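You operate a simulated robot arm through the tools that you are given. There is no shell and no other tool.

The job below is to be done with a simulated robot arm. You get a single attempt, and the scene is never put back.

JOB
Pile some things up. At the end: the tablet tub from the workbench top is on the table top, with the glue tin (marked "WOOD GLUE") from there on top of it and the grey small tin (marked "HOOKS") on top of that; the filter can marked "No. 4" from the workbench top is on the top of the dark box; whatever was shut is shut again. Leave all else as you found it, and nothing knocked over. Set down upright: filter can.

The check looks at the end state, three seconds after you hand in, the way a careful person would. Anything else that was tipped, shoved, dropped, spilled or broken makes it a failure.

ROBOT AND FRAMES
A 7-joint arm with a two-finger parallel gripper, fixed in place. Base frame: the origin is on the floor under the middle of its stand, x ahead of it, y to its left, z up; the work surface is at about z = 0.86. Readings come in m, degrees, newtons and seconds.
It reaches about 1.479 m from its shoulder. Its first joint turns from -166.0 to 166.0 degrees. Payload 4.4 kg.
The tool frame sits at the grasp point between the pads (the TCP): z along the fingers, y along the line on which they close. The tips reach 0.023 m beyond it. Largest opening 0.094 m; finger width 0.038, thickness 0.01; the body of the gripper, 0.054 by 0.096 m, starts 0.039 m behind the TCP.
Orientation is that of the tool frame in the base frame, as a unit quaternion [x, y, z, w]. With the fingers straight down and closing along the base's y, the tool's x points along the base's -x, its y along +y and its z along -z.

CONTROLS
- The arm moves only by the tool apply_moves. Its argument "motion" is a list of rows, each a list of 3 entries, a list of its own where there are three numbers: the gripper command, from -1 (shut) to 1 (fully open), values between in proportion, then the shift along the tool's x, y, z in units of 30 mm (1.0 is 30 mm), then the turn, a rotation vector about the tool's x, y, z in units of 6 degrees (1.0 is 6 degrees). In form: [[grip, [x, y, z], [wx, wy, wz]], ...]. A call has 1 to 20 rows; each row shifts and turns the commanded pose from where the row before left it, along the tool's axes as they then stand. A call with a number of a shift or a turn outside -1 to 1 is refused whole. A row lasts 0.2 s, in which the tool goes at most 0.05 m and 8.6 degrees; a call with a longer step from one row to the next is refused whole, and so is a gripper value outside its range. A pose out of reach is approached as far as the arm can. The call stops where the force on the tool passes 40 N (or 10 N more than at its start, if that is more) or the arm is blocked; 0.2 s more then pass. The fingers move at their own pace (about 0.072 m/s each) and stop on an object; they squeeze with about 30 N. The grip force told is the motor's: it shows also when the fingers shut on nothing. Time passes only in rows, and 0.2 s behind the last, so rows that do not move let the fingers close. It gives the time, the measured TCP pose, the force on the tool (base axes), the opening and the grip force at its end, in the units of the frame above (readings bear some noise), with the torque about the TCP (base axes, N m) and any sound that the robot's microphone picked up.
- Cameras (640 x 400 px; columns grow to the right, rows downward): "scene" is fixed at [0.4019, 0.6492, 1.4506]; the picture's right is [-0.54, -0.84, 0.00], its down [-0.42, 0.27, -0.87] and it looks along [0.73, -0.47, -0.50] (base axes); focal length 238 px, centre (320, 200). "wrist" rides on the gripper at [0.086, 0.016, -0.074] in the tool frame; the picture's right is [-0.18, 0.98, 0.00], its down [-0.58, -0.11, -0.81] and it looks along [-0.79, -0.15, 0.59] (tool axes); focal length 243 px, centre (320, 200). There is no depth. A picture from a camera that has moved, and an enlarged one, comes with that camera's place and axes in the base frame and with its lens.
- snapshot(camera): a new picture of that camera. No time passes.
- close_up(camera, box): a new picture of the part [left, top, right, bottom] of that camera's present view, enlarged. No time passes.
- job_done(): hands the job in; it is judged then, once.

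Places have to be worked out from the pictures, the camera data and where the tool is seen. Open the gripper and draw the arm clear of the work before you hand the job in, unless the task says otherwise.

The tools are called after "Emit:" as name(argument=value, ...) on one line, values as JSON. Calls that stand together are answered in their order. apply_moves: Moves the arm, as the interface text tells. Its arguments: {"type":"object","properties":{"motion":{"type":"array"}},"required":["motion"]} The other tools are called the same way: snapshot (camera) takes a picture; close_up (camera, box) takes an enlarged picture of a part of a camera's view; job_done () hands the job in.

At the start:

```text
t: 0.0
tool_pos: [0.6407, 0.0044, 1.3658]
ee_rot: [0.0, 1.0, 0.0, 0.0]
ft_force: [0.0, -0.6, 0.7]
torque: [0.02, -0.04, 0.01]
width: 0.0939
gripper_force: 0.1
```

scene: 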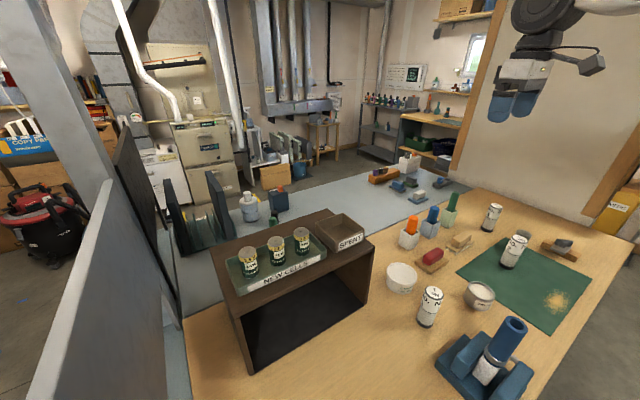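
wrist: 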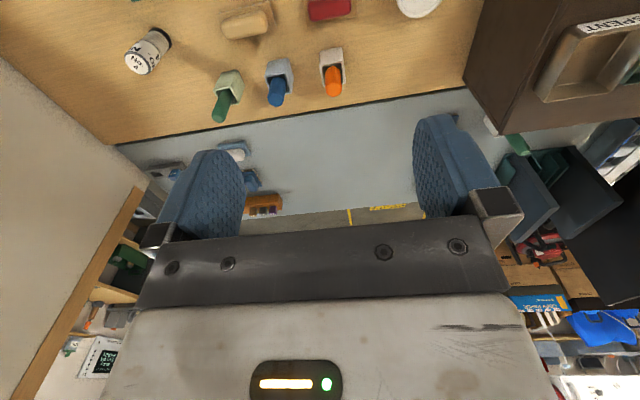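

I'll begin by looking closely at the scene to identify the objects; nothing moves yet.

Emit:
close_up(camera="scene", box=[380, 190, 600, 330])

Emit:
close_up(camera="scene", box=[200, 190, 400, 330])

Emit:
close_up(camera="scene", box=[360, 260, 560, 400])

Emit:
close_up(camera="scene", box=[340, 140, 520, 250])

```text
2.86 times, centred on (490, 260) of scene
camera zoom: at [0.4019, 0.6492, 1.4506], right [-0.54, -0.84, 0.0], down [-0.42, 0.27, -0.87], along [0.73, -0.47, -0.5], focal length 681 px, centre (-166, 29)
```

zoom: 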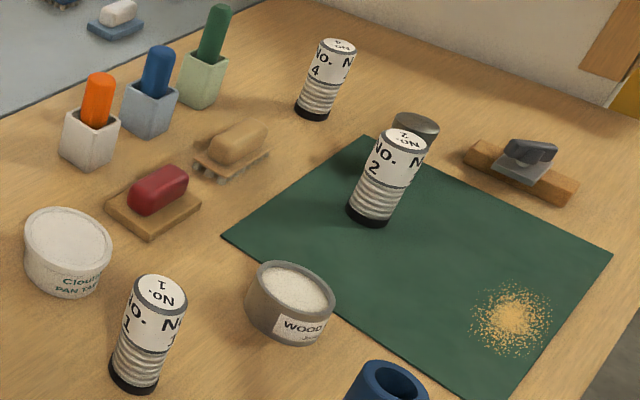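

```text
2.86 times, centred on (300, 260) of scene
camera zoom: at [0.4019, 0.6492, 1.4506], right [-0.54, -0.84, 0.0], down [-0.42, 0.27, -0.87], along [0.73, -0.47, -0.5], focal length 681 px, centre (377, 29)
```

zoom: 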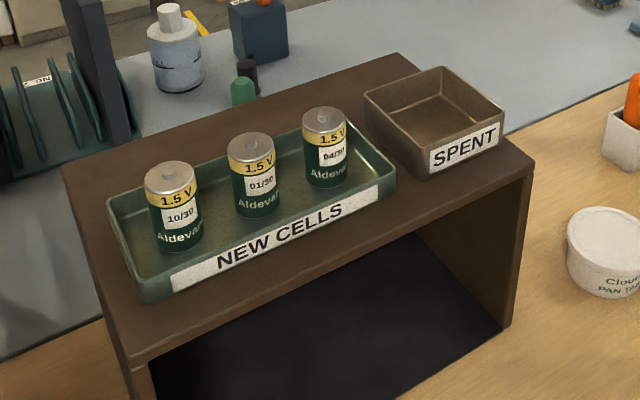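

```text
2.86 times, centred on (460, 330) of scene
camera zoom: at [0.4019, 0.6492, 1.4506], right [-0.54, -0.84, 0.0], down [-0.42, 0.27, -0.87], along [0.73, -0.47, -0.5], focal length 681 px, centre (-80, -171)
```

zoom: 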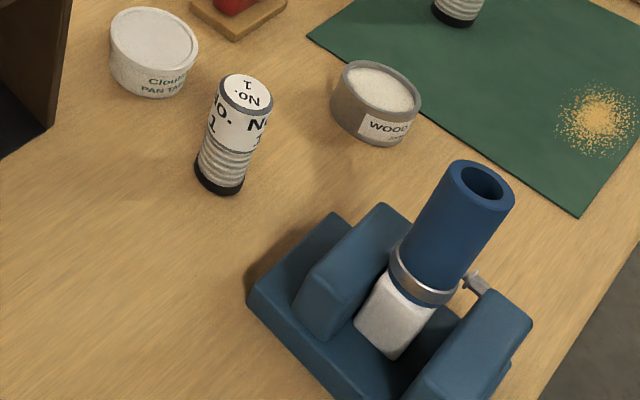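

```text
3.56 times, centred on (430, 195) of scene
camera zoom: at [0.4019, 0.6492, 1.4506], right [-0.54, -0.84, 0.0], down [-0.42, 0.27, -0.87], along [0.73, -0.47, -0.5], focal length 848 px, centre (-71, 218)
```

zoom: 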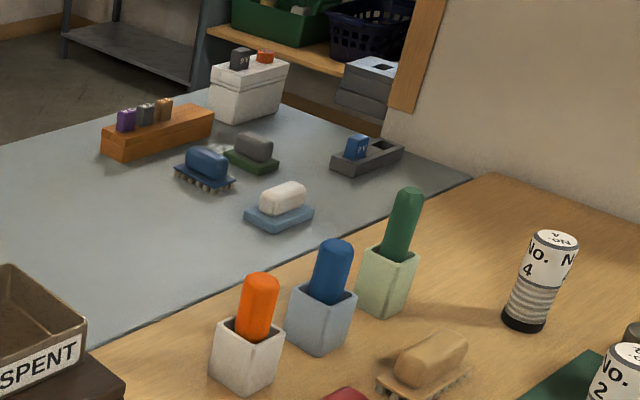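

The pictures show the tub (~[0.69, 0.17]), glue tin (~[0.53, 0.03]), the No. 4 can (~[0.69, -0.35]) and a grey tin half hidden behind No. 2 (~[0.59, -0.43]). I move the arm back and to the right, staying high, to get a better wrist view.

Emit:
apply_moves(motion=[[1, [1, -0.85, 0.4], [0, 0, 0]], [1, [1, -0.85, 0.4], [0, 0, 0]], [1, [1, -0.85, 0.4], [0, 0, 0]], [1, [1, -0.85, 0.4], [0, 0, 0]], [1, [1, -0.85, 0.4], [0, 0, 0]], [1, [1, -0.85, 0.4], [0, 0, 0]], [1, [1, -0.85, 0.4], [0, 0, 0]], [1, [1, -0.85, 0.4], [0, 0, 0]]])

Emit:
snapshot(camera="wrist")

Emit:
snapshot(camera="scene")

```text
t: 1.8
tool_pos: [0.3995, -0.2, 1.2711]
ee_rot: [-0.001, 1.0, 0.0, 0.0]
ft_force: [0.1, 0.0, -0.6]
torque: [-0.02, 0.02, -0.01]
width: 0.0941
gripper_force: 0.1
```

```text
taken
camera wrist: at [0.3129, -0.1839, 1.3456], right [0.18, 0.98, 0.0], down [0.58, -0.11, 0.81], along [0.79, -0.15, -0.59], focal length 243 px, centre (320, 200)
```

wrist: 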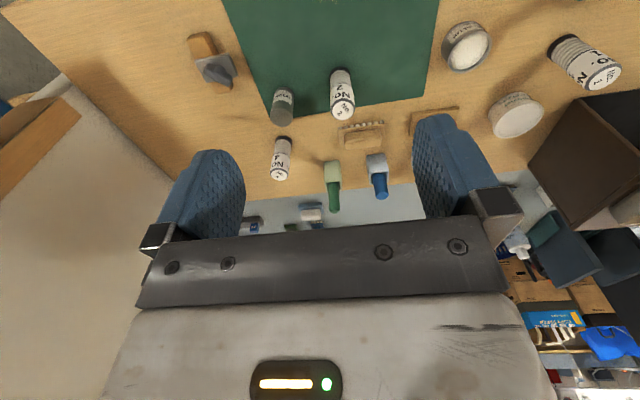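

```text
taken
```

scene: 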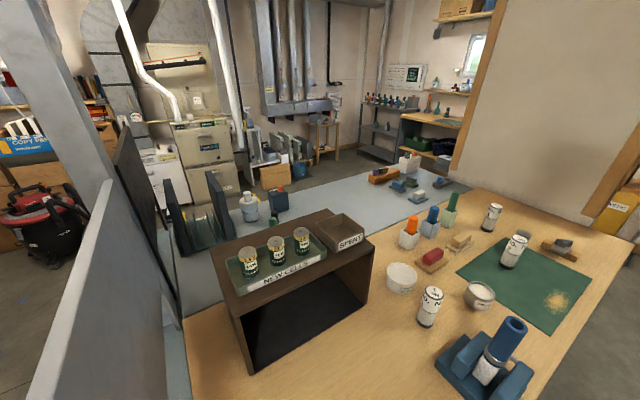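

Emit:
close_up(camera="wrist", box=[240, 50, 400, 150])

Emit:
close_up(camera="wrist", box=[430, 10, 630, 150])

```text
4.00 times, centred on (320, 100) of wrist
camera zoom: at [0.3129, -0.1839, 1.3456], right [0.18, 0.98, 0.0], down [0.58, -0.11, 0.81], along [0.79, -0.15, -0.59], focal length 970 px, centre (320, 600)
```

zoom: 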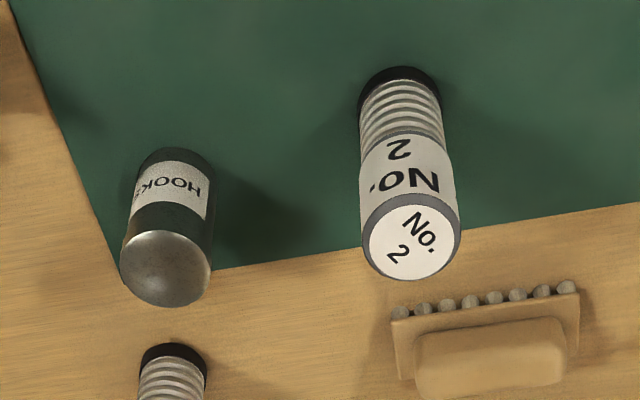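

```text
2.86 times, centred on (530, 80) of wrist
camera zoom: at [0.3129, -0.1839, 1.3456], right [0.18, 0.98, 0.0], down [0.58, -0.11, 0.81], along [0.79, -0.15, -0.59], focal length 693 px, centre (-280, 543)
```

zoom: 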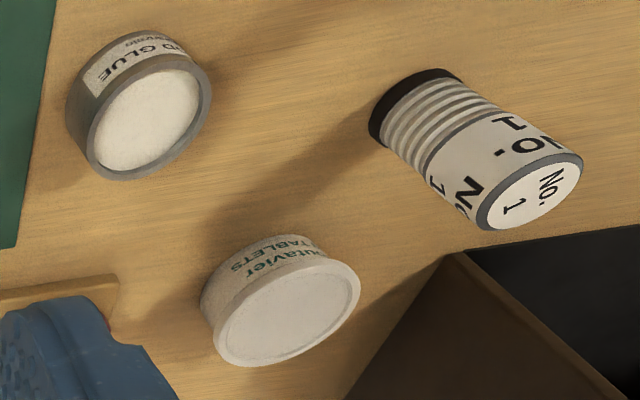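

The "HOOKS" tin stands on the green mat near [0.57, -0.305]; the tub near [0.69, 0.17] has a rim of about 9 cm, close to the gripper's limit. I move in front of the tub at a safe height to measure it better.

Emit:
apply_moves(motion=[[1, [-0.358, 0.881, 0.5], [0, 0, 0]], [1, [-0.358, 0.881, 0.5], [0, 0, 0]], [1, [-0.358, 0.881, 0.5], [0, 0, 0]], [1, [-0.358, 0.881, 0.5], [0, 0, 0]], [1, [-0.358, 0.881, 0.5], [0, 0, 0]], [1, [-0.358, 0.881, 0.5], [0, 0, 0]], [1, [-0.358, 0.881, 0.5], [0, 0, 0]], [1, [-0.358, 0.881, 0.5], [0, 0, 0]], [1, [-0.358, 0.881, 0.5], [0, 0, 0]], [1, [-0.358, 0.881, 0.5], [0, 0, 0]], [1, [-0.358, 0.881, 0.5], [0, 0, 0]], [1, [-0.358, 0.881, 0.5], [0, 0, 0]], [1, [-0.358, 0.881, 0.5], [0, 0, 0]], [1, [-0.358, 0.881, 0.5], [0, 0, 0]]])

Emit:
snapshot(camera="wrist")

Emit:
close_up(camera="wrist", box=[220, 0, 420, 125])

Emit:
close_up(camera="scene", box=[370, 240, 450, 300])

```text
t: 4.8
tool_pos: [0.5484, 0.1693, 1.0591]
ee_rot: [0.0, 1.0, 0.0, 0.0]
ft_force: [0.1, 0.5, -0.5]
torque: [-0.03, 0.04, 0.02]
width: 0.094
gripper_force: 0.2
```

```text
taken
camera wrist: at [0.4619, 0.1857, 1.1344], right [0.18, 0.98, 0.0], down [0.58, -0.11, 0.81], along [0.79, -0.15, -0.59], focal length 243 px, centre (320, 200)
```

wrist: 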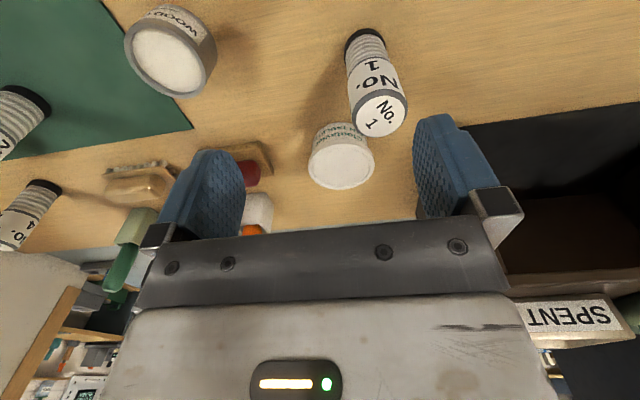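

```text
3.20 times, centred on (320, 62) of wrist
camera zoom: at [0.4619, 0.1857, 1.1344], right [0.18, 0.98, 0.0], down [0.58, -0.11, 0.81], along [0.79, -0.15, -0.59], focal length 776 px, centre (320, 640)
```

zoom: 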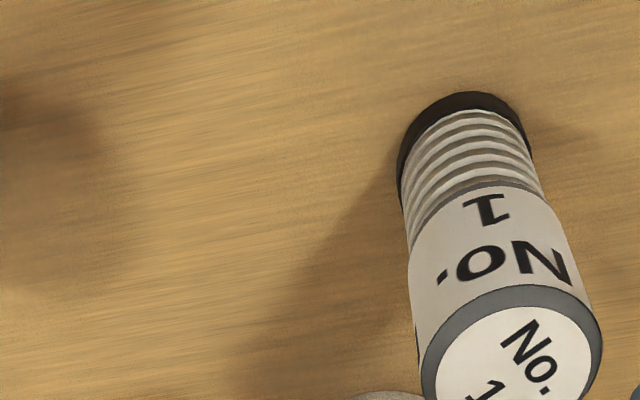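

```text
6.67 times, centred on (410, 270) of scene
camera zoom: at [0.4019, 0.6492, 1.4506], right [-0.54, -0.84, 0.0], down [-0.42, 0.27, -0.87], along [0.73, -0.47, -0.5], focal length 1590 px, centre (-280, -267)
```

zoom: 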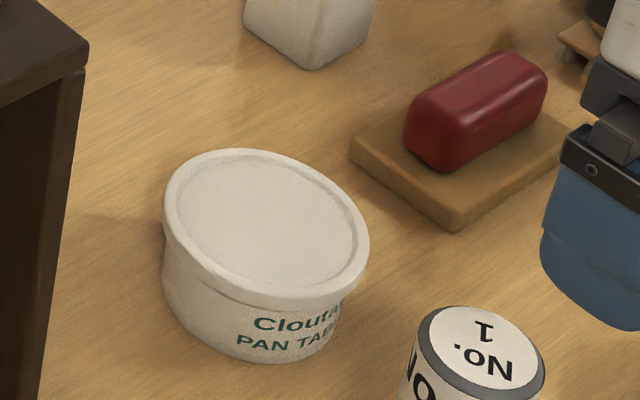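

The scene close-up puts the tub's rim at about 8.7–8.8 cm with a narrower base. I take an enlarged wrist view of it to fix its centre and height.

Emit:
close_up(camera="wrist", box=[290, 110, 390, 200])

Emit:
close_up(camera="wrist", box=[110, 0, 230, 110])

```text
4.44 times, centred on (340, 155) of wrist
camera zoom: at [0.4619, 0.1857, 1.1344], right [0.18, 0.98, 0.0], down [0.58, -0.11, 0.81], along [0.79, -0.15, -0.59], focal length 1078 px, centre (231, 400)
```

zoom: 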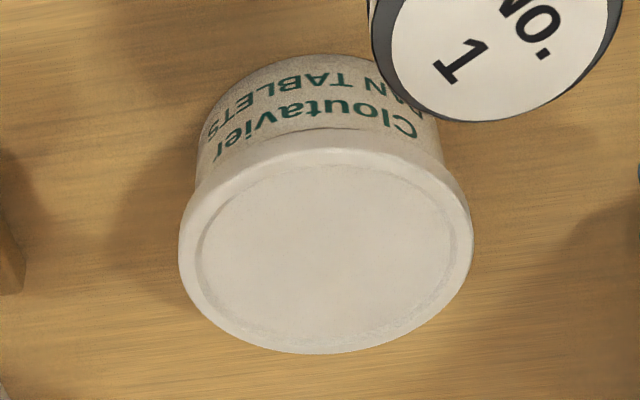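

```text
3.64 times, centred on (170, 55) of wrist
camera zoom: at [0.4619, 0.1857, 1.1344], right [0.18, 0.98, 0.0], down [0.58, -0.11, 0.81], along [0.79, -0.15, -0.59], focal length 882 px, centre (866, 727)
```

zoom: 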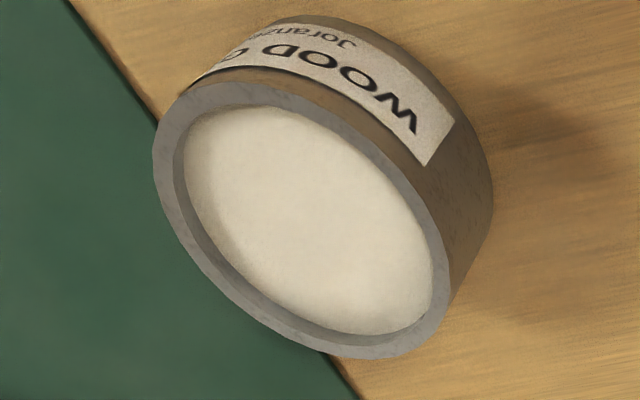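

The tub's rim is about 8.8 cm across at z≈0.908, centred near [0.696, 0.172]. The wrist camera would come close to the No. 1 can if I approach unturned, so I'll turn the tool first; before that I check the glue tin, HOOKS tin and can No. 4 from the scene camera.

Emit:
close_up(camera="scene", box=[440, 270, 520, 320])

Emit:
close_up(camera="scene", box=[470, 190, 550, 240])

Emit:
close_up(camera="scene", box=[260, 200, 380, 275])

Emit:
close_up(camera="scene", box=[330, 150, 470, 238])

```text
8.00 times, centred on (480, 295) of scene
camera zoom: at [0.4019, 0.6492, 1.4506], right [-0.54, -0.84, 0.0], down [-0.42, 0.27, -0.87], along [0.73, -0.47, -0.5], focal length 1908 px, centre (-960, -560)
```

zoom: 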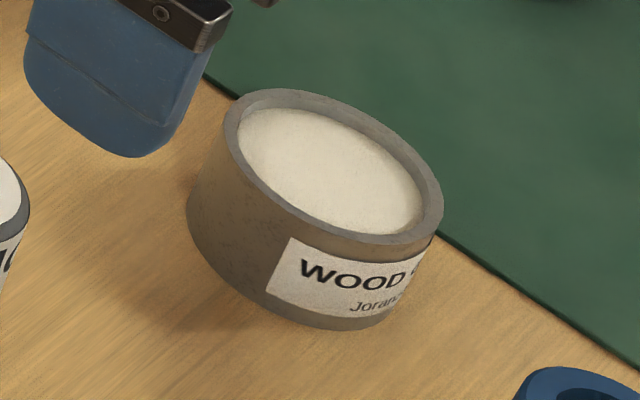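

```text
8.00 times, centred on (510, 215) of scene
camera zoom: at [0.4019, 0.6492, 1.4506], right [-0.54, -0.84, 0.0], down [-0.42, 0.27, -0.87], along [0.73, -0.47, -0.5], focal length 1908 px, centre (-1200, 80)
```

zoom: 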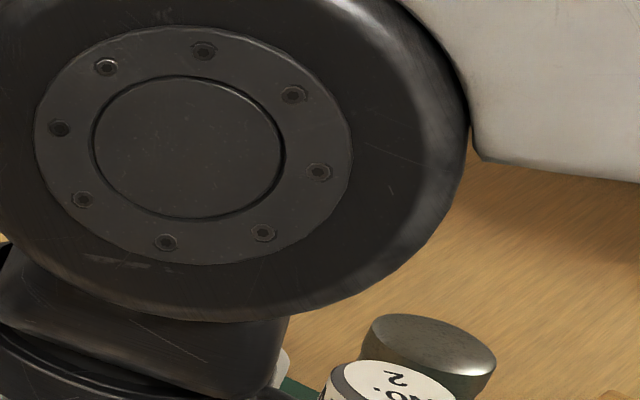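

```text
5.33 times, centred on (320, 238) of scene
camera zoom: at [0.4019, 0.6492, 1.4506], right [-0.54, -0.84, 0.0], down [-0.42, 0.27, -0.87], along [0.73, -0.47, -0.5], focal length 1272 px, centre (320, 0)
```

zoom: 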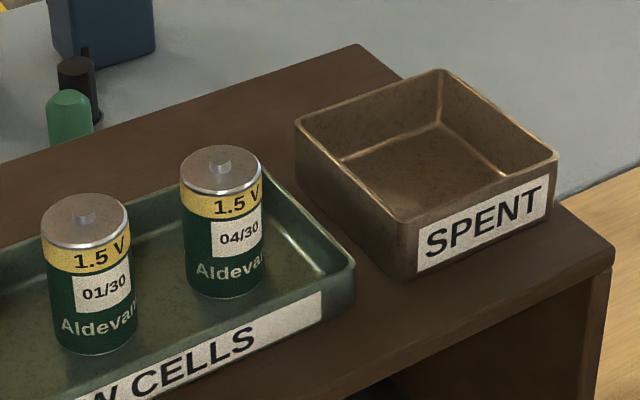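

```text
4.55 times, centred on (400, 194) of scene
camera zoom: at [0.4019, 0.6492, 1.4506], right [-0.54, -0.84, 0.0], down [-0.42, 0.27, -0.87], along [0.73, -0.47, -0.5], focal length 1084 px, centre (-44, 227)
```

zoom: 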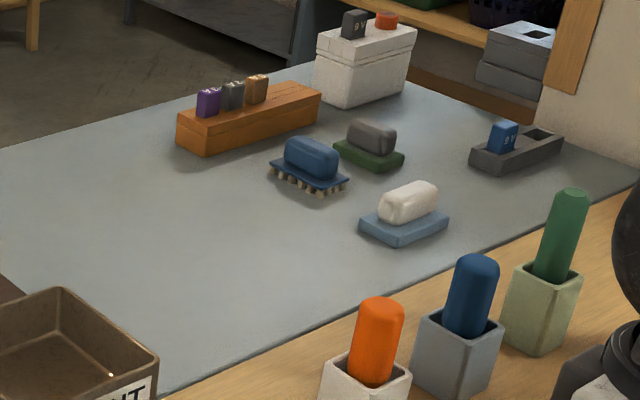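

The glue tin comes out about 6.6 cm wide near [0.536, 0.030], and the tub 8.8 cm near [0.696, 0.172]. I turn the tool by -60° about its axis (camera swings away from the No. 1 can) and then move over the tub at a height of about 1.01.

Emit:
apply_moves(motion=[[1, [0, 0, 0], [0, 0, -1]], [1, [0, 0, 0], [0, 0, -1]], [1, [0, 0, 0], [0, 0, -1]], [1, [0, 0, 0], [0, 0, -1]], [1, [0, 0, 0], [0, 0, -1]], [1, [0, 0, 0], [0, 0, -1]], [1, [0, 0, 0], [0, 0, -1]], [1, [0, 0, 0], [0, 0, -1]], [1, [0, 0, 0], [0, 0, -1]], [1, [0, 0, 0], [0, 0, -1]], [1, [-0.508, -0.843, 0.2], [0, 0, 0]], [1, [-0.508, -0.843, 0.2], [0, 0, 0]], [1, [-0.508, -0.843, 0.4], [0, 0, 0]], [1, [-0.508, -0.843, 0.4], [0, 0, 0]], [1, [-0.508, -0.843, 0.4], [0, 0, 0]], [1, [0, 0, 0], [0, 0, 0]]])

Emit:
snapshot(camera="wrist")

Emit:
close_up(camera="scene", box=[360, 200, 460, 300])

```text
t: 8.2
tool_pos: [0.6977, 0.1725, 1.0116]
ee_rot: [-0.5, 0.866, 0.001, 0.0]
ft_force: [-1.1, 0.2, -0.7]
torque: [-0.01, 0.0, 0.02]
width: 0.094
gripper_force: 0.1
```

```text
taken
camera wrist: at [0.6402, 0.105, 1.0872], right [-0.76, 0.65, 0.0], down [0.39, 0.45, 0.81], along [0.52, 0.61, -0.59], focal length 243 px, centre (320, 200)
```

wrist: 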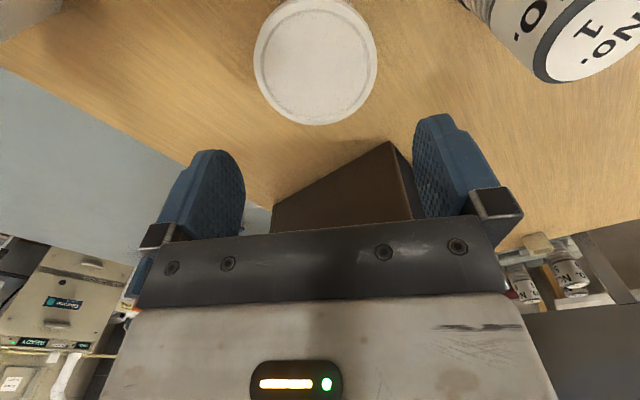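

```text
4.00 times, centred on (410, 250) of scene
camera zoom: at [0.4019, 0.6492, 1.4506], right [-0.54, -0.84, 0.0], down [-0.42, 0.27, -0.87], along [0.73, -0.47, -0.5], focal length 954 px, centre (-40, 0)
```

zoom: 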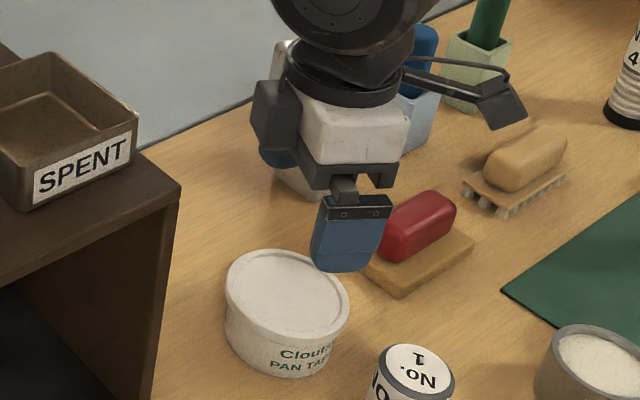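

The camera now has the tub's top well in view; I enlarge it to get the centre precisely before descending.

Emit:
close_up(camera="wrist", box=[220, 0, 412, 130])

```text
3.08 times, centred on (316, 65) of wrist
camera zoom: at [0.6402, 0.105, 1.0872], right [-0.76, 0.65, 0.0], down [0.39, 0.45, 0.81], along [0.52, 0.61, -0.59], focal length 746 px, centre (332, 615)
```

zoom: 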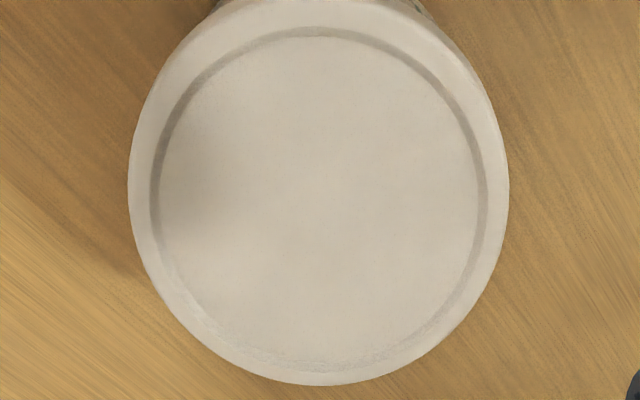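

Seen from here, the tub's centre is about 3 mm off along the closing axis. I shift slightly and go down to just above the rim (tips ~1.5 cm above it) to compare fingers and rim directly.

Emit:
apply_moves(motion=[[1, [-0.03, -0.08, 0.7], [0, 0, 0]], [1, [0, 0, 0.7], [0, 0, 0]], [1, [0, 0, 0.6], [0, 0, 0]], [1, [0, 0, 0], [0, 0, 0]]])

Emit:
snapshot(camera="wrist")

Emit:
close_up(camera="scene", box=[370, 230, 450, 300])

```text
t: 9.2
tool_pos: [0.7005, 0.1723, 0.9514]
ee_rot: [-0.5, 0.866, 0.0, 0.0]
ft_force: [0.7, 0.4, 0.6]
torque: [-0.03, -0.01, -0.01]
width: 0.0938
gripper_force: 0.0
```

```text
taken
camera wrist: at [0.642, 0.1049, 1.0269], right [-0.76, 0.65, 0.0], down [0.38, 0.45, 0.81], along [0.52, 0.61, -0.59], focal length 243 px, centre (320, 200)
```

wrist: 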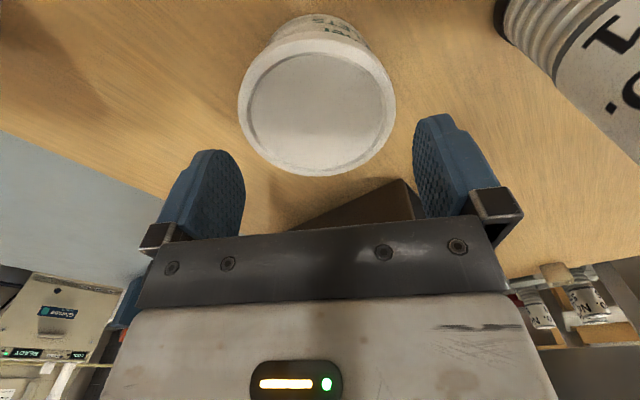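

```text
5.71 times, centred on (410, 265) of scene
camera zoom: at [0.4019, 0.6492, 1.4506], right [-0.54, -0.84, 0.0], down [-0.42, 0.27, -0.87], along [0.73, -0.47, -0.5], focal length 1363 px, centre (-194, -171)
```

zoom: 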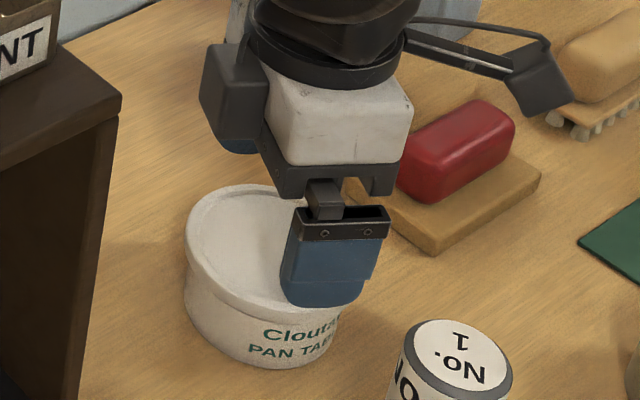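

Rim and fingers are both in view; I enlarge the wrist picture to judge the side gaps.

Emit:
close_up(camera="wrist", box=[220, 10, 420, 190])

Emit:
close_up(camera="wrist", box=[150, 100, 500, 260])

```text
2.22 times, centred on (320, 100) of wrist
camera zoom: at [0.642, 0.1049, 1.0269], right [-0.76, 0.65, 0.0], down [0.38, 0.45, 0.81], along [0.52, 0.61, -0.59], focal length 539 px, centre (320, 422)
```

zoom: 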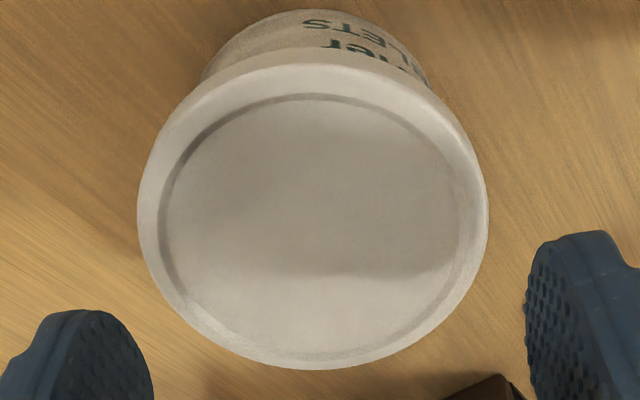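

```text
1.83 times, centred on (325, 180) of wrist
camera zoom: at [0.642, 0.1049, 1.0269], right [-0.76, 0.65, 0.0], down [0.38, 0.45, 0.81], along [0.52, 0.61, -0.59], focal length 444 px, centre (311, 237)
```

zoom: 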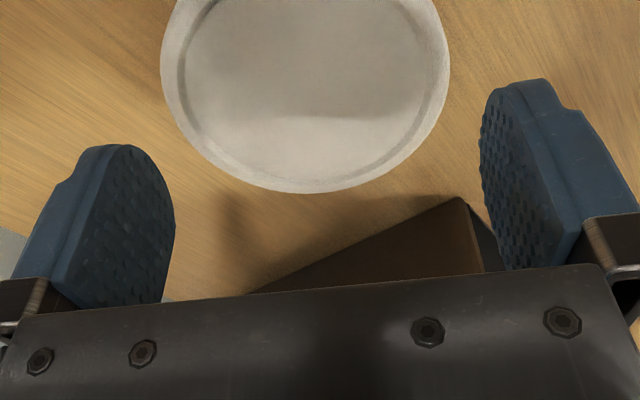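

All four views agree on a rim of ~8.8 cm at z≈0.909, with the centre about 1–2 mm off along the closing axis. I correct by 1.4 mm and lower until the tips are about 5 mm above the rim.

Emit:
apply_moves(motion=[[1, [0, -0.045, 0.2], [0, 0, 0]], [1, [0, 0, 0.25], [0, 0, 0]], [1, [0, 0, 0], [0, 0, 0]]])

Emit:
close_up(camera="wrist", box=[150, 10, 500, 260])

Emit:
close_up(camera="scene", box=[380, 250, 440, 300])

```text
t: 10.0
tool_pos: [0.6991, 0.1714, 0.9389]
ee_rot: [-0.5, 0.866, 0.001, -0.001]
ft_force: [-0.9, -0.2, 0.6]
torque: [0.0, 0.04, -0.03]
width: 0.0939
gripper_force: 0.0
```

```text
1.60 times, centred on (325, 135) of wrist
camera zoom: at [0.643, 0.1043, 1.0137], right [-0.76, 0.65, 0.0], down [0.38, 0.45, 0.81], along [0.53, 0.61, -0.59], focal length 388 px, centre (312, 304)
```

zoom: 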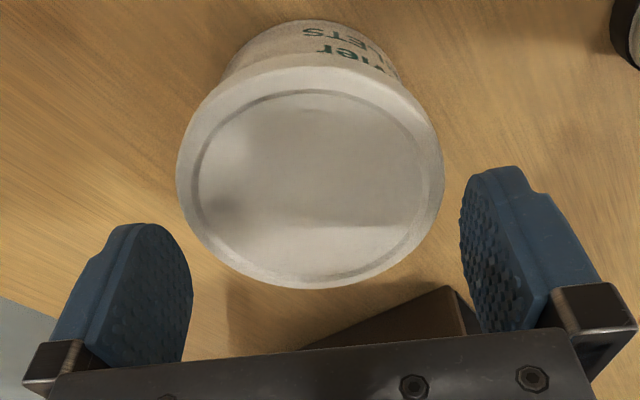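

```text
8.00 times, centred on (410, 275) of scene
camera zoom: at [0.4019, 0.6492, 1.4506], right [-0.54, -0.84, 0.0], down [-0.42, 0.27, -0.87], along [0.73, -0.47, -0.5], focal length 1908 px, centre (-400, -400)
```

zoom: 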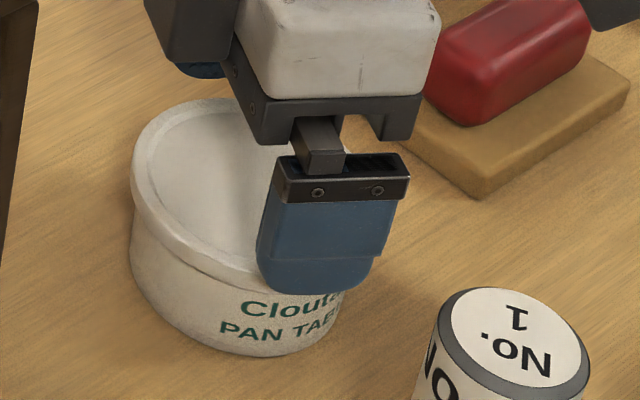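

The rim is now centred between the fingers to within about 1 mm. I descend slowly past the rim, checking the force.

Emit:
apply_moves(motion=[[1, [0, 0, 0.2], [0, 0, 0]], [1, [0, 0, 0.2], [0, 0, 0]], [1, [0, 0, 0.2], [0, 0, 0]], [1, [0, 0, 0.1], [0, 0, 0]]])

Emit:
close_up(camera="wrist", box=[150, 10, 500, 260])

Emit:
close_up(camera="scene", box=[380, 250, 440, 300])

```text
t: 11.0
tool_pos: [0.7014, 0.1715, 0.9167]
ee_rot: [-0.5, 0.866, 0.001, 0.0]
ft_force: [-0.4, -0.9, 0.4]
torque: [-0.01, 0.0, -0.01]
width: 0.094
gripper_force: 0.0
```

```text
1.60 times, centred on (325, 135) of wrist
camera zoom: at [0.6431, 0.1045, 0.9926], right [-0.76, 0.65, 0.0], down [0.39, 0.45, 0.81], along [0.52, 0.61, -0.59], focal length 388 px, centre (312, 304)
```

zoom: 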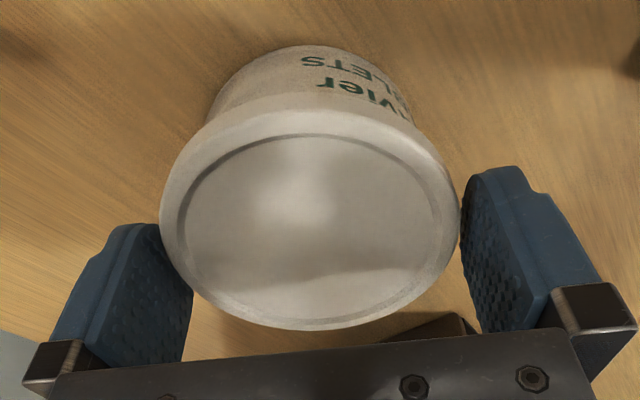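

```text
8.00 times, centred on (410, 275) of scene
camera zoom: at [0.4019, 0.6492, 1.4506], right [-0.54, -0.84, 0.0], down [-0.42, 0.27, -0.87], along [0.73, -0.47, -0.5], focal length 1908 px, centre (-400, -400)
```

zoom: 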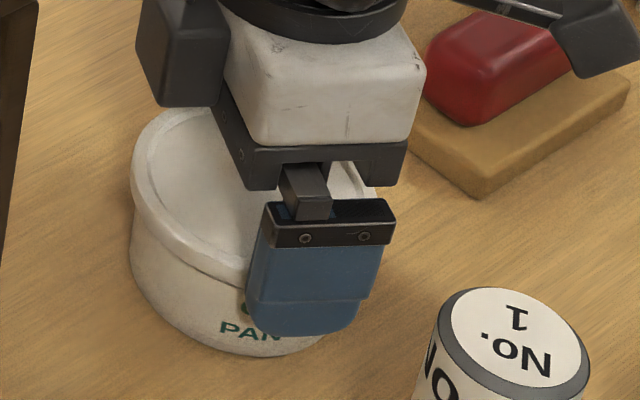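

The fingers straddle the rim with clearance on both sides and no contact force. I go down another ~2.2 cm and then close the gripper on the tub.

Emit:
apply_moves(motion=[[1, [0, 0, 0.25], [0, 0, 0]], [1, [0, 0, 0.25], [0, 0, 0]], [1, [0, 0, 0.2], [0, 0, 0]], [1, [0, 0, 0], [0, 0, 0]]])

Emit:
close_up(camera="scene", box=[370, 220, 450, 300])

```text
t: 12.0
tool_pos: [0.6999, 0.1716, 0.8969]
ee_rot: [-0.499, 0.866, 0.0, 0.0]
ft_force: [0.6, 0.0, -1.0]
torque: [-0.02, -0.02, 0.01]
width: 0.094
gripper_force: 0.1
```

```text
5.00 times, centred on (410, 260) of scene
camera zoom: at [0.4019, 0.6492, 1.4506], right [-0.54, -0.84, 0.0], down [-0.42, 0.27, -0.87], along [0.73, -0.47, -0.5], focal length 1192 px, centre (-130, -100)
```

zoom: 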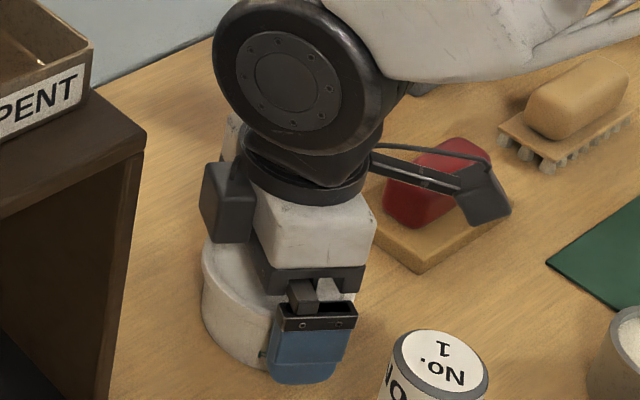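

In position at z≈0.897 with no contact. I close the gripper on the tub.

Emit:
apply_moves(motion=[[-1, [0, 0, 0], [0, 0, 0]], [-1, [0, 0, 0], [0, 0, 0]], [-1, [0, 0, 0], [0, 0, 0]]])

```text
t: 12.8
tool_pos: [0.7008, 0.172, 0.8966]
ee_rot: [-0.5, 0.866, 0.0, 0.0]
ft_force: [0.1, 1.3, 1.2]
torque: [0.04, 0.04, -0.01]
width: 0.0892
gripper_force: 30.2
```

The tub is gripped (opening 0.089). I lift it straight up about 25 cm and check.

Emit:
apply_moves(motion=[[-1, [0, 0, -0.3], [0, 0, 0]], [-1, [0, 0, -0.6], [0, 0, 0]], [-1, [0, 0, -0.9], [0, 0, 0]], [-1, [0, 0, -0.9], [0, 0, 0]], [-1, [0, 0, -0.9], [0, 0, 0]], [-1, [0, 0, -0.9], [0, 0, 0]], [-1, [0, 0, -0.9], [0, 0, 0]], [-1, [0, 0, -0.9], [0, 0, 0]], [-1, [0, 0, -0.9], [0, 0, 0]], [-1, [0, 0, -0.6], [0, 0, 0]], [-1, [0, 0, -0.3], [0, 0, 0]]])

Emit:
snapshot(camera="wrist")

Emit:
snapshot(camera="scene")

```text
t: 15.2
tool_pos: [0.7004, 0.1724, 1.1392]
ee_rot: [-0.5, 0.866, 0.001, -0.001]
ft_force: [0.1, -0.5, -1.4]
torque: [-0.03, 0.0, -0.01]
width: 0.0892
gripper_force: 30.1
```

```text
taken
camera wrist: at [0.6433, 0.1052, 1.2143], right [-0.76, 0.65, 0.0], down [0.39, 0.45, 0.81], along [0.52, 0.61, -0.59], focal length 243 px, centre (320, 200)
```

wrist: 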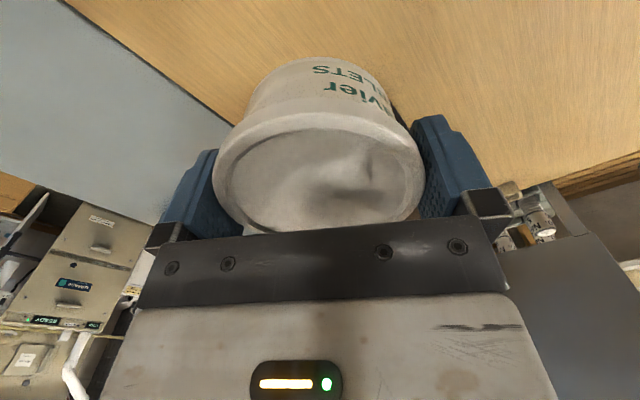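

```text
taken
```

scene: 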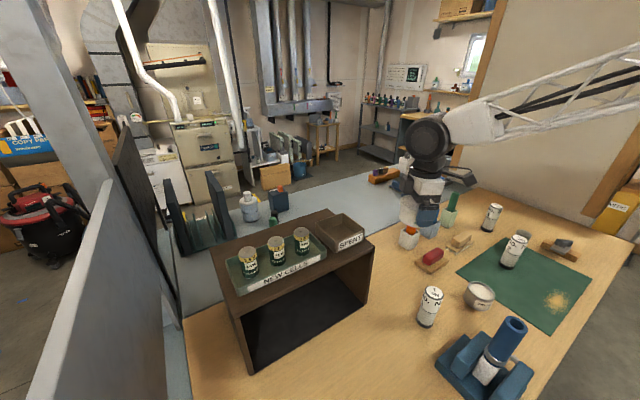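

The tub is held level and nothing else moved. I carry it over to an empty part of the blue-grey table, aiming for about [1.03, -0.05], staying at z≈1.14.

Emit:
apply_moves(motion=[[-1, [0.033, -0.5, 0], [0, 0, 0]], [-1, [0.066, -0.944, 0], [0, 0, 0]], [-1, [0.066, -0.944, 0], [0, 0, 0]], [-1, [0.066, -0.944, 0], [0, 0, 0]], [-1, [0.066, -0.944, 0], [0, 0, 0]], [-1, [0.066, -0.944, 0], [0, 0, 0]], [-1, [0.066, -0.944, 0], [0, 0, 0]], [-1, [0.066, -0.944, 0], [0, 0, 0]], [-1, [0.066, -0.944, 0], [0, 0, 0]], [-1, [0.066, -0.944, 0], [0, 0, 0]], [-1, [0.066, -0.944, 0], [0, 0, 0]], [-1, [0.066, -0.944, 0], [0, 0, 0]], [-1, [0.066, -0.944, 0], [0, 0, 0]], [-1, [0.066, -0.944, 0], [0, 0, 0]], [-1, [0.033, -0.45, 0], [0, 0, 0]], [-1, [0, 0, 0], [0, 0, 0]]])

Emit:
snapshot(camera="wrist")

Emit:
snapshot(camera="scene")

```text
t: 18.6
tool_pos: [1.0306, -0.0517, 1.1414]
ee_rot: [-0.501, 0.866, 0.0, 0.0]
ft_force: [-0.2, -0.8, -1.7]
torque: [-0.01, -0.03, 0.0]
width: 0.0895
gripper_force: 29.8
```

```text
taken
camera wrist: at [0.9729, -0.1186, 1.2161], right [-0.76, 0.65, 0.0], down [0.38, 0.45, 0.81], along [0.53, 0.61, -0.59], focal length 243 px, centre (320, 200)
```

wrist: 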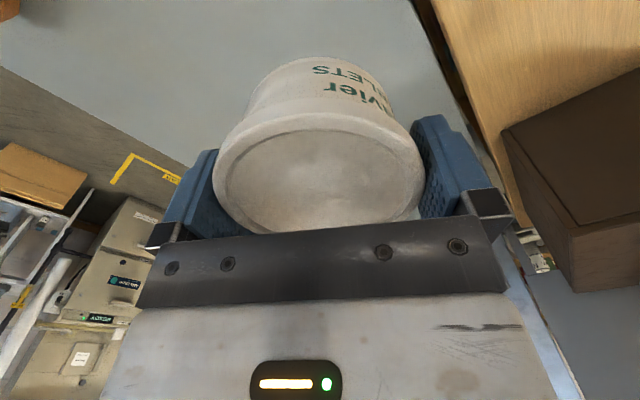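

```text
taken
```

scene: 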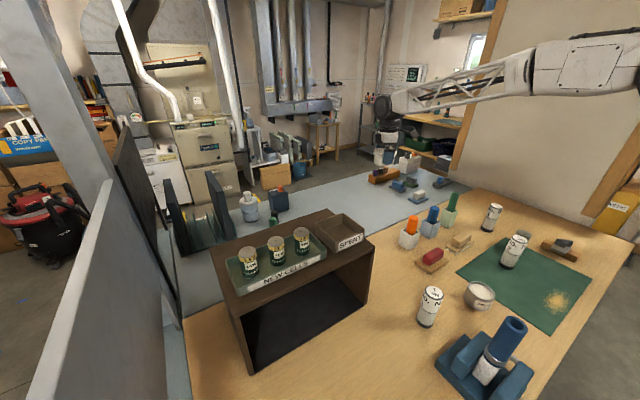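

The tub is over the empty table area. I lower it to z≈0.93, still above the expected surface, and look again.

Emit:
apply_moves(motion=[[-1, [0, 0, 0.5], [0, 0, 0]], [-1, [0, 0, 0.9], [0, 0, 0]], [-1, [0, 0, 0.9], [0, 0, 0]], [-1, [0, 0, 0.9], [0, 0, 0]], [-1, [0, 0, 0.9], [0, 0, 0]], [-1, [0, 0, 0.9], [0, 0, 0]], [-1, [0, 0, 0.9], [0, 0, 0]], [-1, [0, 0, 0.7], [0, 0, 0]], [-1, [0, 0, 0.4], [0, 0, 0]], [-1, [0, 0, 0], [0, 0, 0]]])

Emit:
snapshot(camera="wrist")

Emit:
close_up(camera="scene", box=[330, 140, 450, 240])

```text
t: 20.8
tool_pos: [1.0303, -0.0512, 0.9309]
ee_rot: [-0.5, 0.866, 0.0, 0.0]
ft_force: [-0.7, -0.2, -1.4]
torque: [0.0, -0.01, -0.01]
width: 0.0894
gripper_force: 30.1
```

```text
taken
camera wrist: at [0.9731, -0.1184, 1.0055], right [-0.76, 0.65, 0.0], down [0.38, 0.45, 0.81], along [0.52, 0.61, -0.59], focal length 243 px, centre (320, 200)
```

wrist: 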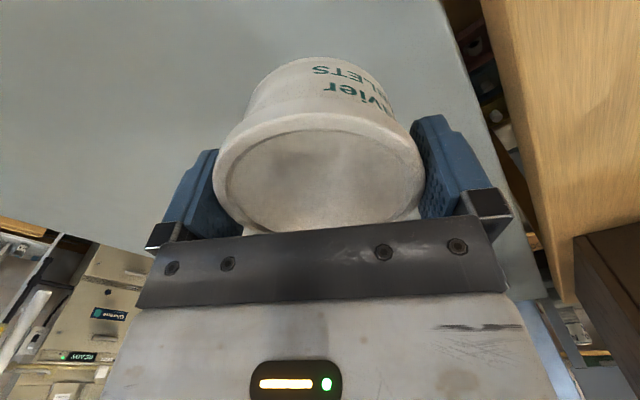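

```text
4.00 times, centred on (390, 190) of scene
camera zoom: at [0.4019, 0.6492, 1.4506], right [-0.54, -0.84, 0.0], down [-0.42, 0.27, -0.87], along [0.73, -0.47, -0.5], focal length 954 px, centre (40, 240)
```

zoom: 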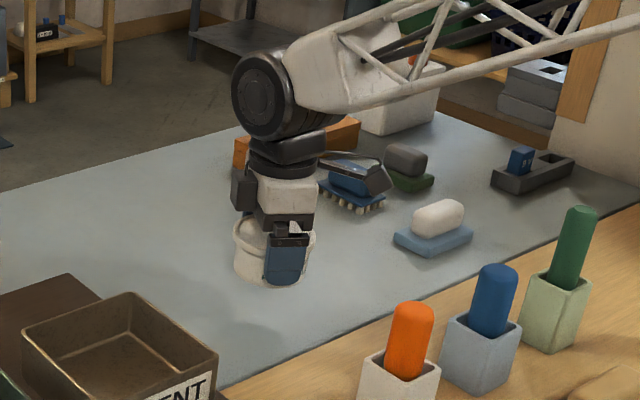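

The table lies lower than the bench with a gap between them; the tub's shadow shows it is still a few cm above the table. I go down in small steps watching the force.

Emit:
apply_moves(motion=[[-1, [0, 0, 0.2], [0, 0, 0]], [-1, [0, 0, 0.2], [0, 0, 0]], [-1, [0, 0, 0.2], [0, 0, 0]], [-1, [0, 0, 0.15], [0, 0, 0]], [-1, [0, 0, 0.15], [0, 0, 0]], [-1, [0, 0, 0], [0, 0, 0]]])

Emit:
close_up(camera="scene", box=[360, 180, 420, 230])

```text
t: 22.2
tool_pos: [1.0304, -0.0509, 0.9032]
ee_rot: [-0.5, 0.866, 0.0, 0.0]
ft_force: [0.1, 0.3, -0.6]
torque: [0.01, 0.03, 0.01]
width: 0.0892
gripper_force: 30.1
```

```text
8.00 times, centred on (390, 205) of scene
camera zoom: at [0.4019, 0.6492, 1.4506], right [-0.54, -0.84, 0.0], down [-0.42, 0.27, -0.87], along [0.73, -0.47, -0.5], focal length 1908 px, centre (-240, 160)
```

zoom: 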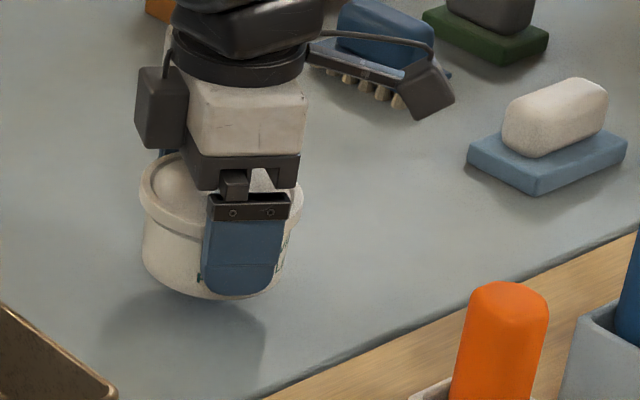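

Still no contact and a visible gap to the shadow. I continue down slowly by about 2 cm.

Emit:
apply_moves(motion=[[-1, [0, 0, 0.15], [0, 0, 0]], [-1, [0, 0, 0.15], [0, 0, 0]], [-1, [0, 0, 0.1], [0, 0, 0]], [-1, [0, 0, 0.1], [0, 0, 0]], [-1, [0, 0, 0.1], [0, 0, 0]], [-1, [0, 0, 0], [0, 0, 0]]])

Emit:
close_up(camera="scene", box=[360, 180, 420, 230])

```text
t: 23.6
tool_pos: [1.0289, -0.0528, 0.883]
ee_rot: [-0.5, 0.866, 0.0, 0.0]
ft_force: [-0.4, 0.4, -1.0]
torque: [0.0, 0.01, 0.01]
width: 0.089
gripper_force: 30.4
```

```text
8.00 times, centred on (390, 205) of scene
camera zoom: at [0.4019, 0.6492, 1.4506], right [-0.54, -0.84, 0.0], down [-0.42, 0.27, -0.87], along [0.73, -0.47, -0.5], focal length 1908 px, centre (-240, 160)
```

zoom: 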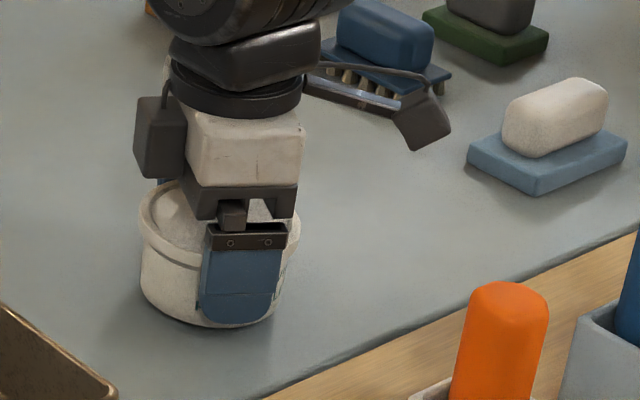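

The tub is now very close to its shadow. I go on in ~2 mm steps and check for contact.

Emit:
apply_moves(motion=[[-1, [0, 0, 0.07], [0, 0, 0]], [-1, [0, 0, 0.07], [0, 0, 0]], [-1, [0, 0, 0.07], [0, 0, 0]], [-1, [0, 0, 0], [0, 0, 0]]])

Emit:
close_up(camera="scene", box=[360, 180, 420, 230])

```text
t: 24.6
tool_pos: [1.0294, -0.0516, 0.8775]
ee_rot: [-0.5, 0.866, 0.001, 0.0]
ft_force: [-0.1, 0.5, -1.2]
torque: [0.03, 0.02, -0.02]
width: 0.0894
gripper_force: 29.8
```

```text
8.00 times, centred on (390, 205) of scene
camera zoom: at [0.4019, 0.6492, 1.4506], right [-0.54, -0.84, 0.0], down [-0.42, 0.27, -0.87], along [0.73, -0.47, -0.5], focal length 1908 px, centre (-240, 160)
```

zoom: 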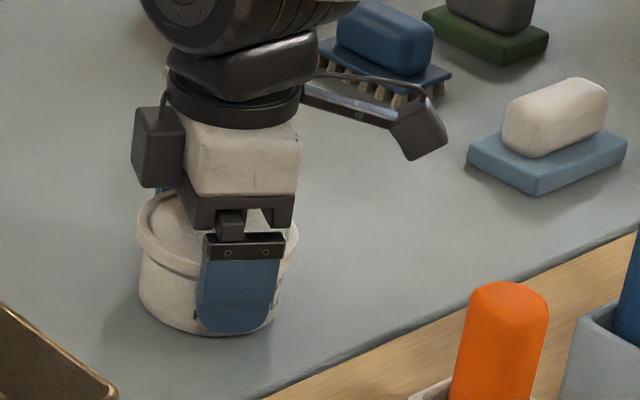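

No contact yet (force unchanged). I continue in 1.5–2 mm steps.

Emit:
apply_moves(motion=[[-1, [0, 0, 0.06], [0, 0, 0]], [-1, [0, 0, 0.06], [0, 0, 0]], [-1, [0, 0, 0], [0, 0, 0]]])

```text
t: 25.4
tool_pos: [1.0302, -0.0513, 0.8769]
ee_rot: [-0.501, 0.866, 0.0, 0.001]
ft_force: [-3.7, 4.7, 20.7]
torque: [-0.12, 0.18, -0.11]
width: 0.0891
gripper_force: 30.2
```

Contact with the table (20 N upward). I back off about 1 mm to relieve the push, then open the gripper.

Emit:
apply_moves(motion=[[-1, [0, 0, -0.04], [0, 0, 0]], [-1, [0, 0, 0], [0, 0, 0]]])

```text
t: 26.0
tool_pos: [1.0306, -0.0514, 0.8766]
ee_rot: [-0.5, 0.866, -0.001, 0.001]
ft_force: [7.3, 1.5, 19.3]
torque: [0.01, 0.01, -0.01]
width: 0.089
gripper_force: 30.7
```

Still resting firmly on the table; I open the gripper now.

Emit:
apply_moves(motion=[[0.9, [0, 0, 0], [0, 0, 0]], [1, [0, 0, 0], [0, 0, 0]], [1, [0, 0, 0], [0, 0, 0]]])

Emit:
close_up(camera="wrist", box=[150, 10, 500, 260])

Emit:
close_up(camera="scene", box=[360, 180, 420, 230])

```text
t: 26.8
tool_pos: [1.0304, -0.0515, 0.8758]
ee_rot: [-0.5, 0.866, 0.0, 0.0]
ft_force: [-0.5, 0.2, 0.0]
torque: [0.02, 0.0, -0.01]
width: 0.0941
gripper_force: 0.1
```

```text
1.60 times, centred on (325, 135) of wrist
camera zoom: at [0.9727, -0.1185, 0.9504], right [-0.76, 0.65, 0.0], down [0.39, 0.45, 0.81], along [0.52, 0.61, -0.59], focal length 388 px, centre (312, 304)
```

zoom: 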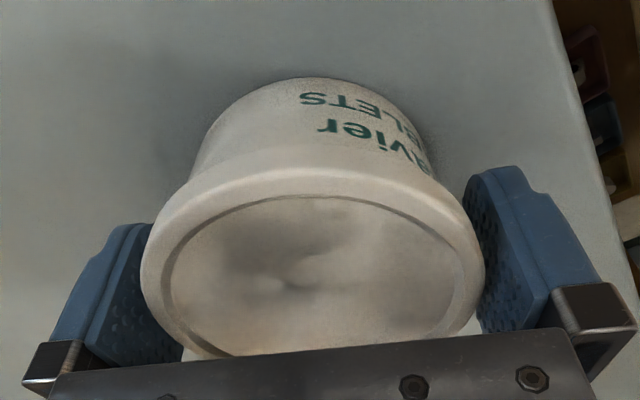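

```text
8.00 times, centred on (390, 205) of scene
camera zoom: at [0.4019, 0.6492, 1.4506], right [-0.54, -0.84, 0.0], down [-0.42, 0.27, -0.87], along [0.73, -0.47, -0.5], focal length 1908 px, centre (-240, 160)
```

zoom: 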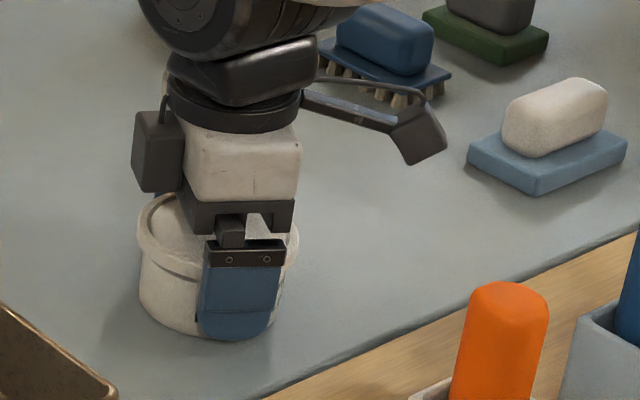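

The tub stands on the table at ~[1.030, -0.052]. I rise straight up, slowly at first, then higher.

Emit:
apply_moves(motion=[[1, [0, 0, -0.2], [0, 0, 0]], [1, [0, 0, -0.3], [0, 0, 0]], [1, [0, 0, -0.5], [0, 0, 0]], [1, [0, 0, -0.8], [0, 0, 0]], [1, [0, 0, -1], [0, 0, 0]], [1, [0, 0, -1], [0, 0, 0]], [1, [0, 0, -1], [0, 0, 0]], [1, [0, 0, -1], [0, 0, 0]], [1, [0, 0, -1], [0, 0, 0]], [1, [0, 0, -1], [0, 0, 0]], [1, [0, 0, 0], [0, 0, 0]]])

Emit:
snapshot(camera="wrist")

Emit:
close_up(camera="scene", box=[360, 180, 420, 230])

```text
t: 29.2
tool_pos: [1.0304, -0.0501, 1.1123]
ee_rot: [-0.5, 0.866, 0.0, 0.0]
ft_force: [0.1, -0.5, -0.5]
torque: [-0.02, 0.02, -0.03]
width: 0.094
gripper_force: 0.2
```

```text
taken
camera wrist: at [0.9729, -0.1171, 1.1868], right [-0.76, 0.65, 0.0], down [0.39, 0.45, 0.81], along [0.52, 0.61, -0.59], focal length 243 px, centre (320, 200)
```

wrist: 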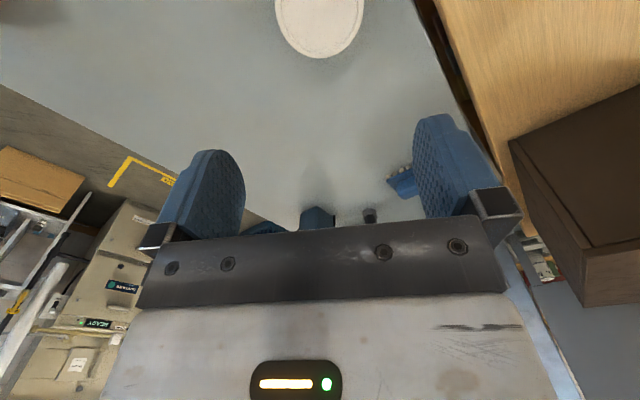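

```text
8.00 times, centred on (390, 205) of scene
camera zoom: at [0.4019, 0.6492, 1.4506], right [-0.54, -0.84, 0.0], down [-0.42, 0.27, -0.87], along [0.73, -0.47, -0.5], focal length 1908 px, centre (-240, 160)
```

zoom: 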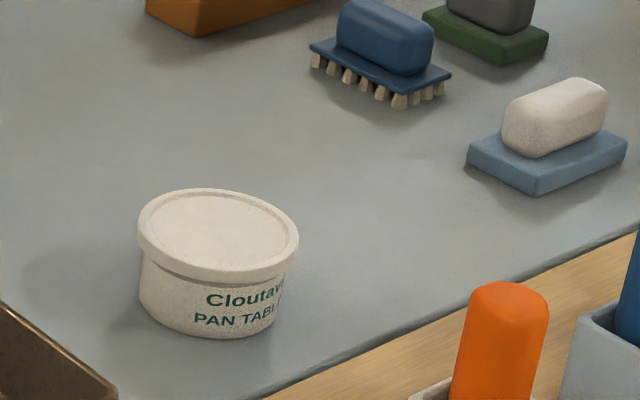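

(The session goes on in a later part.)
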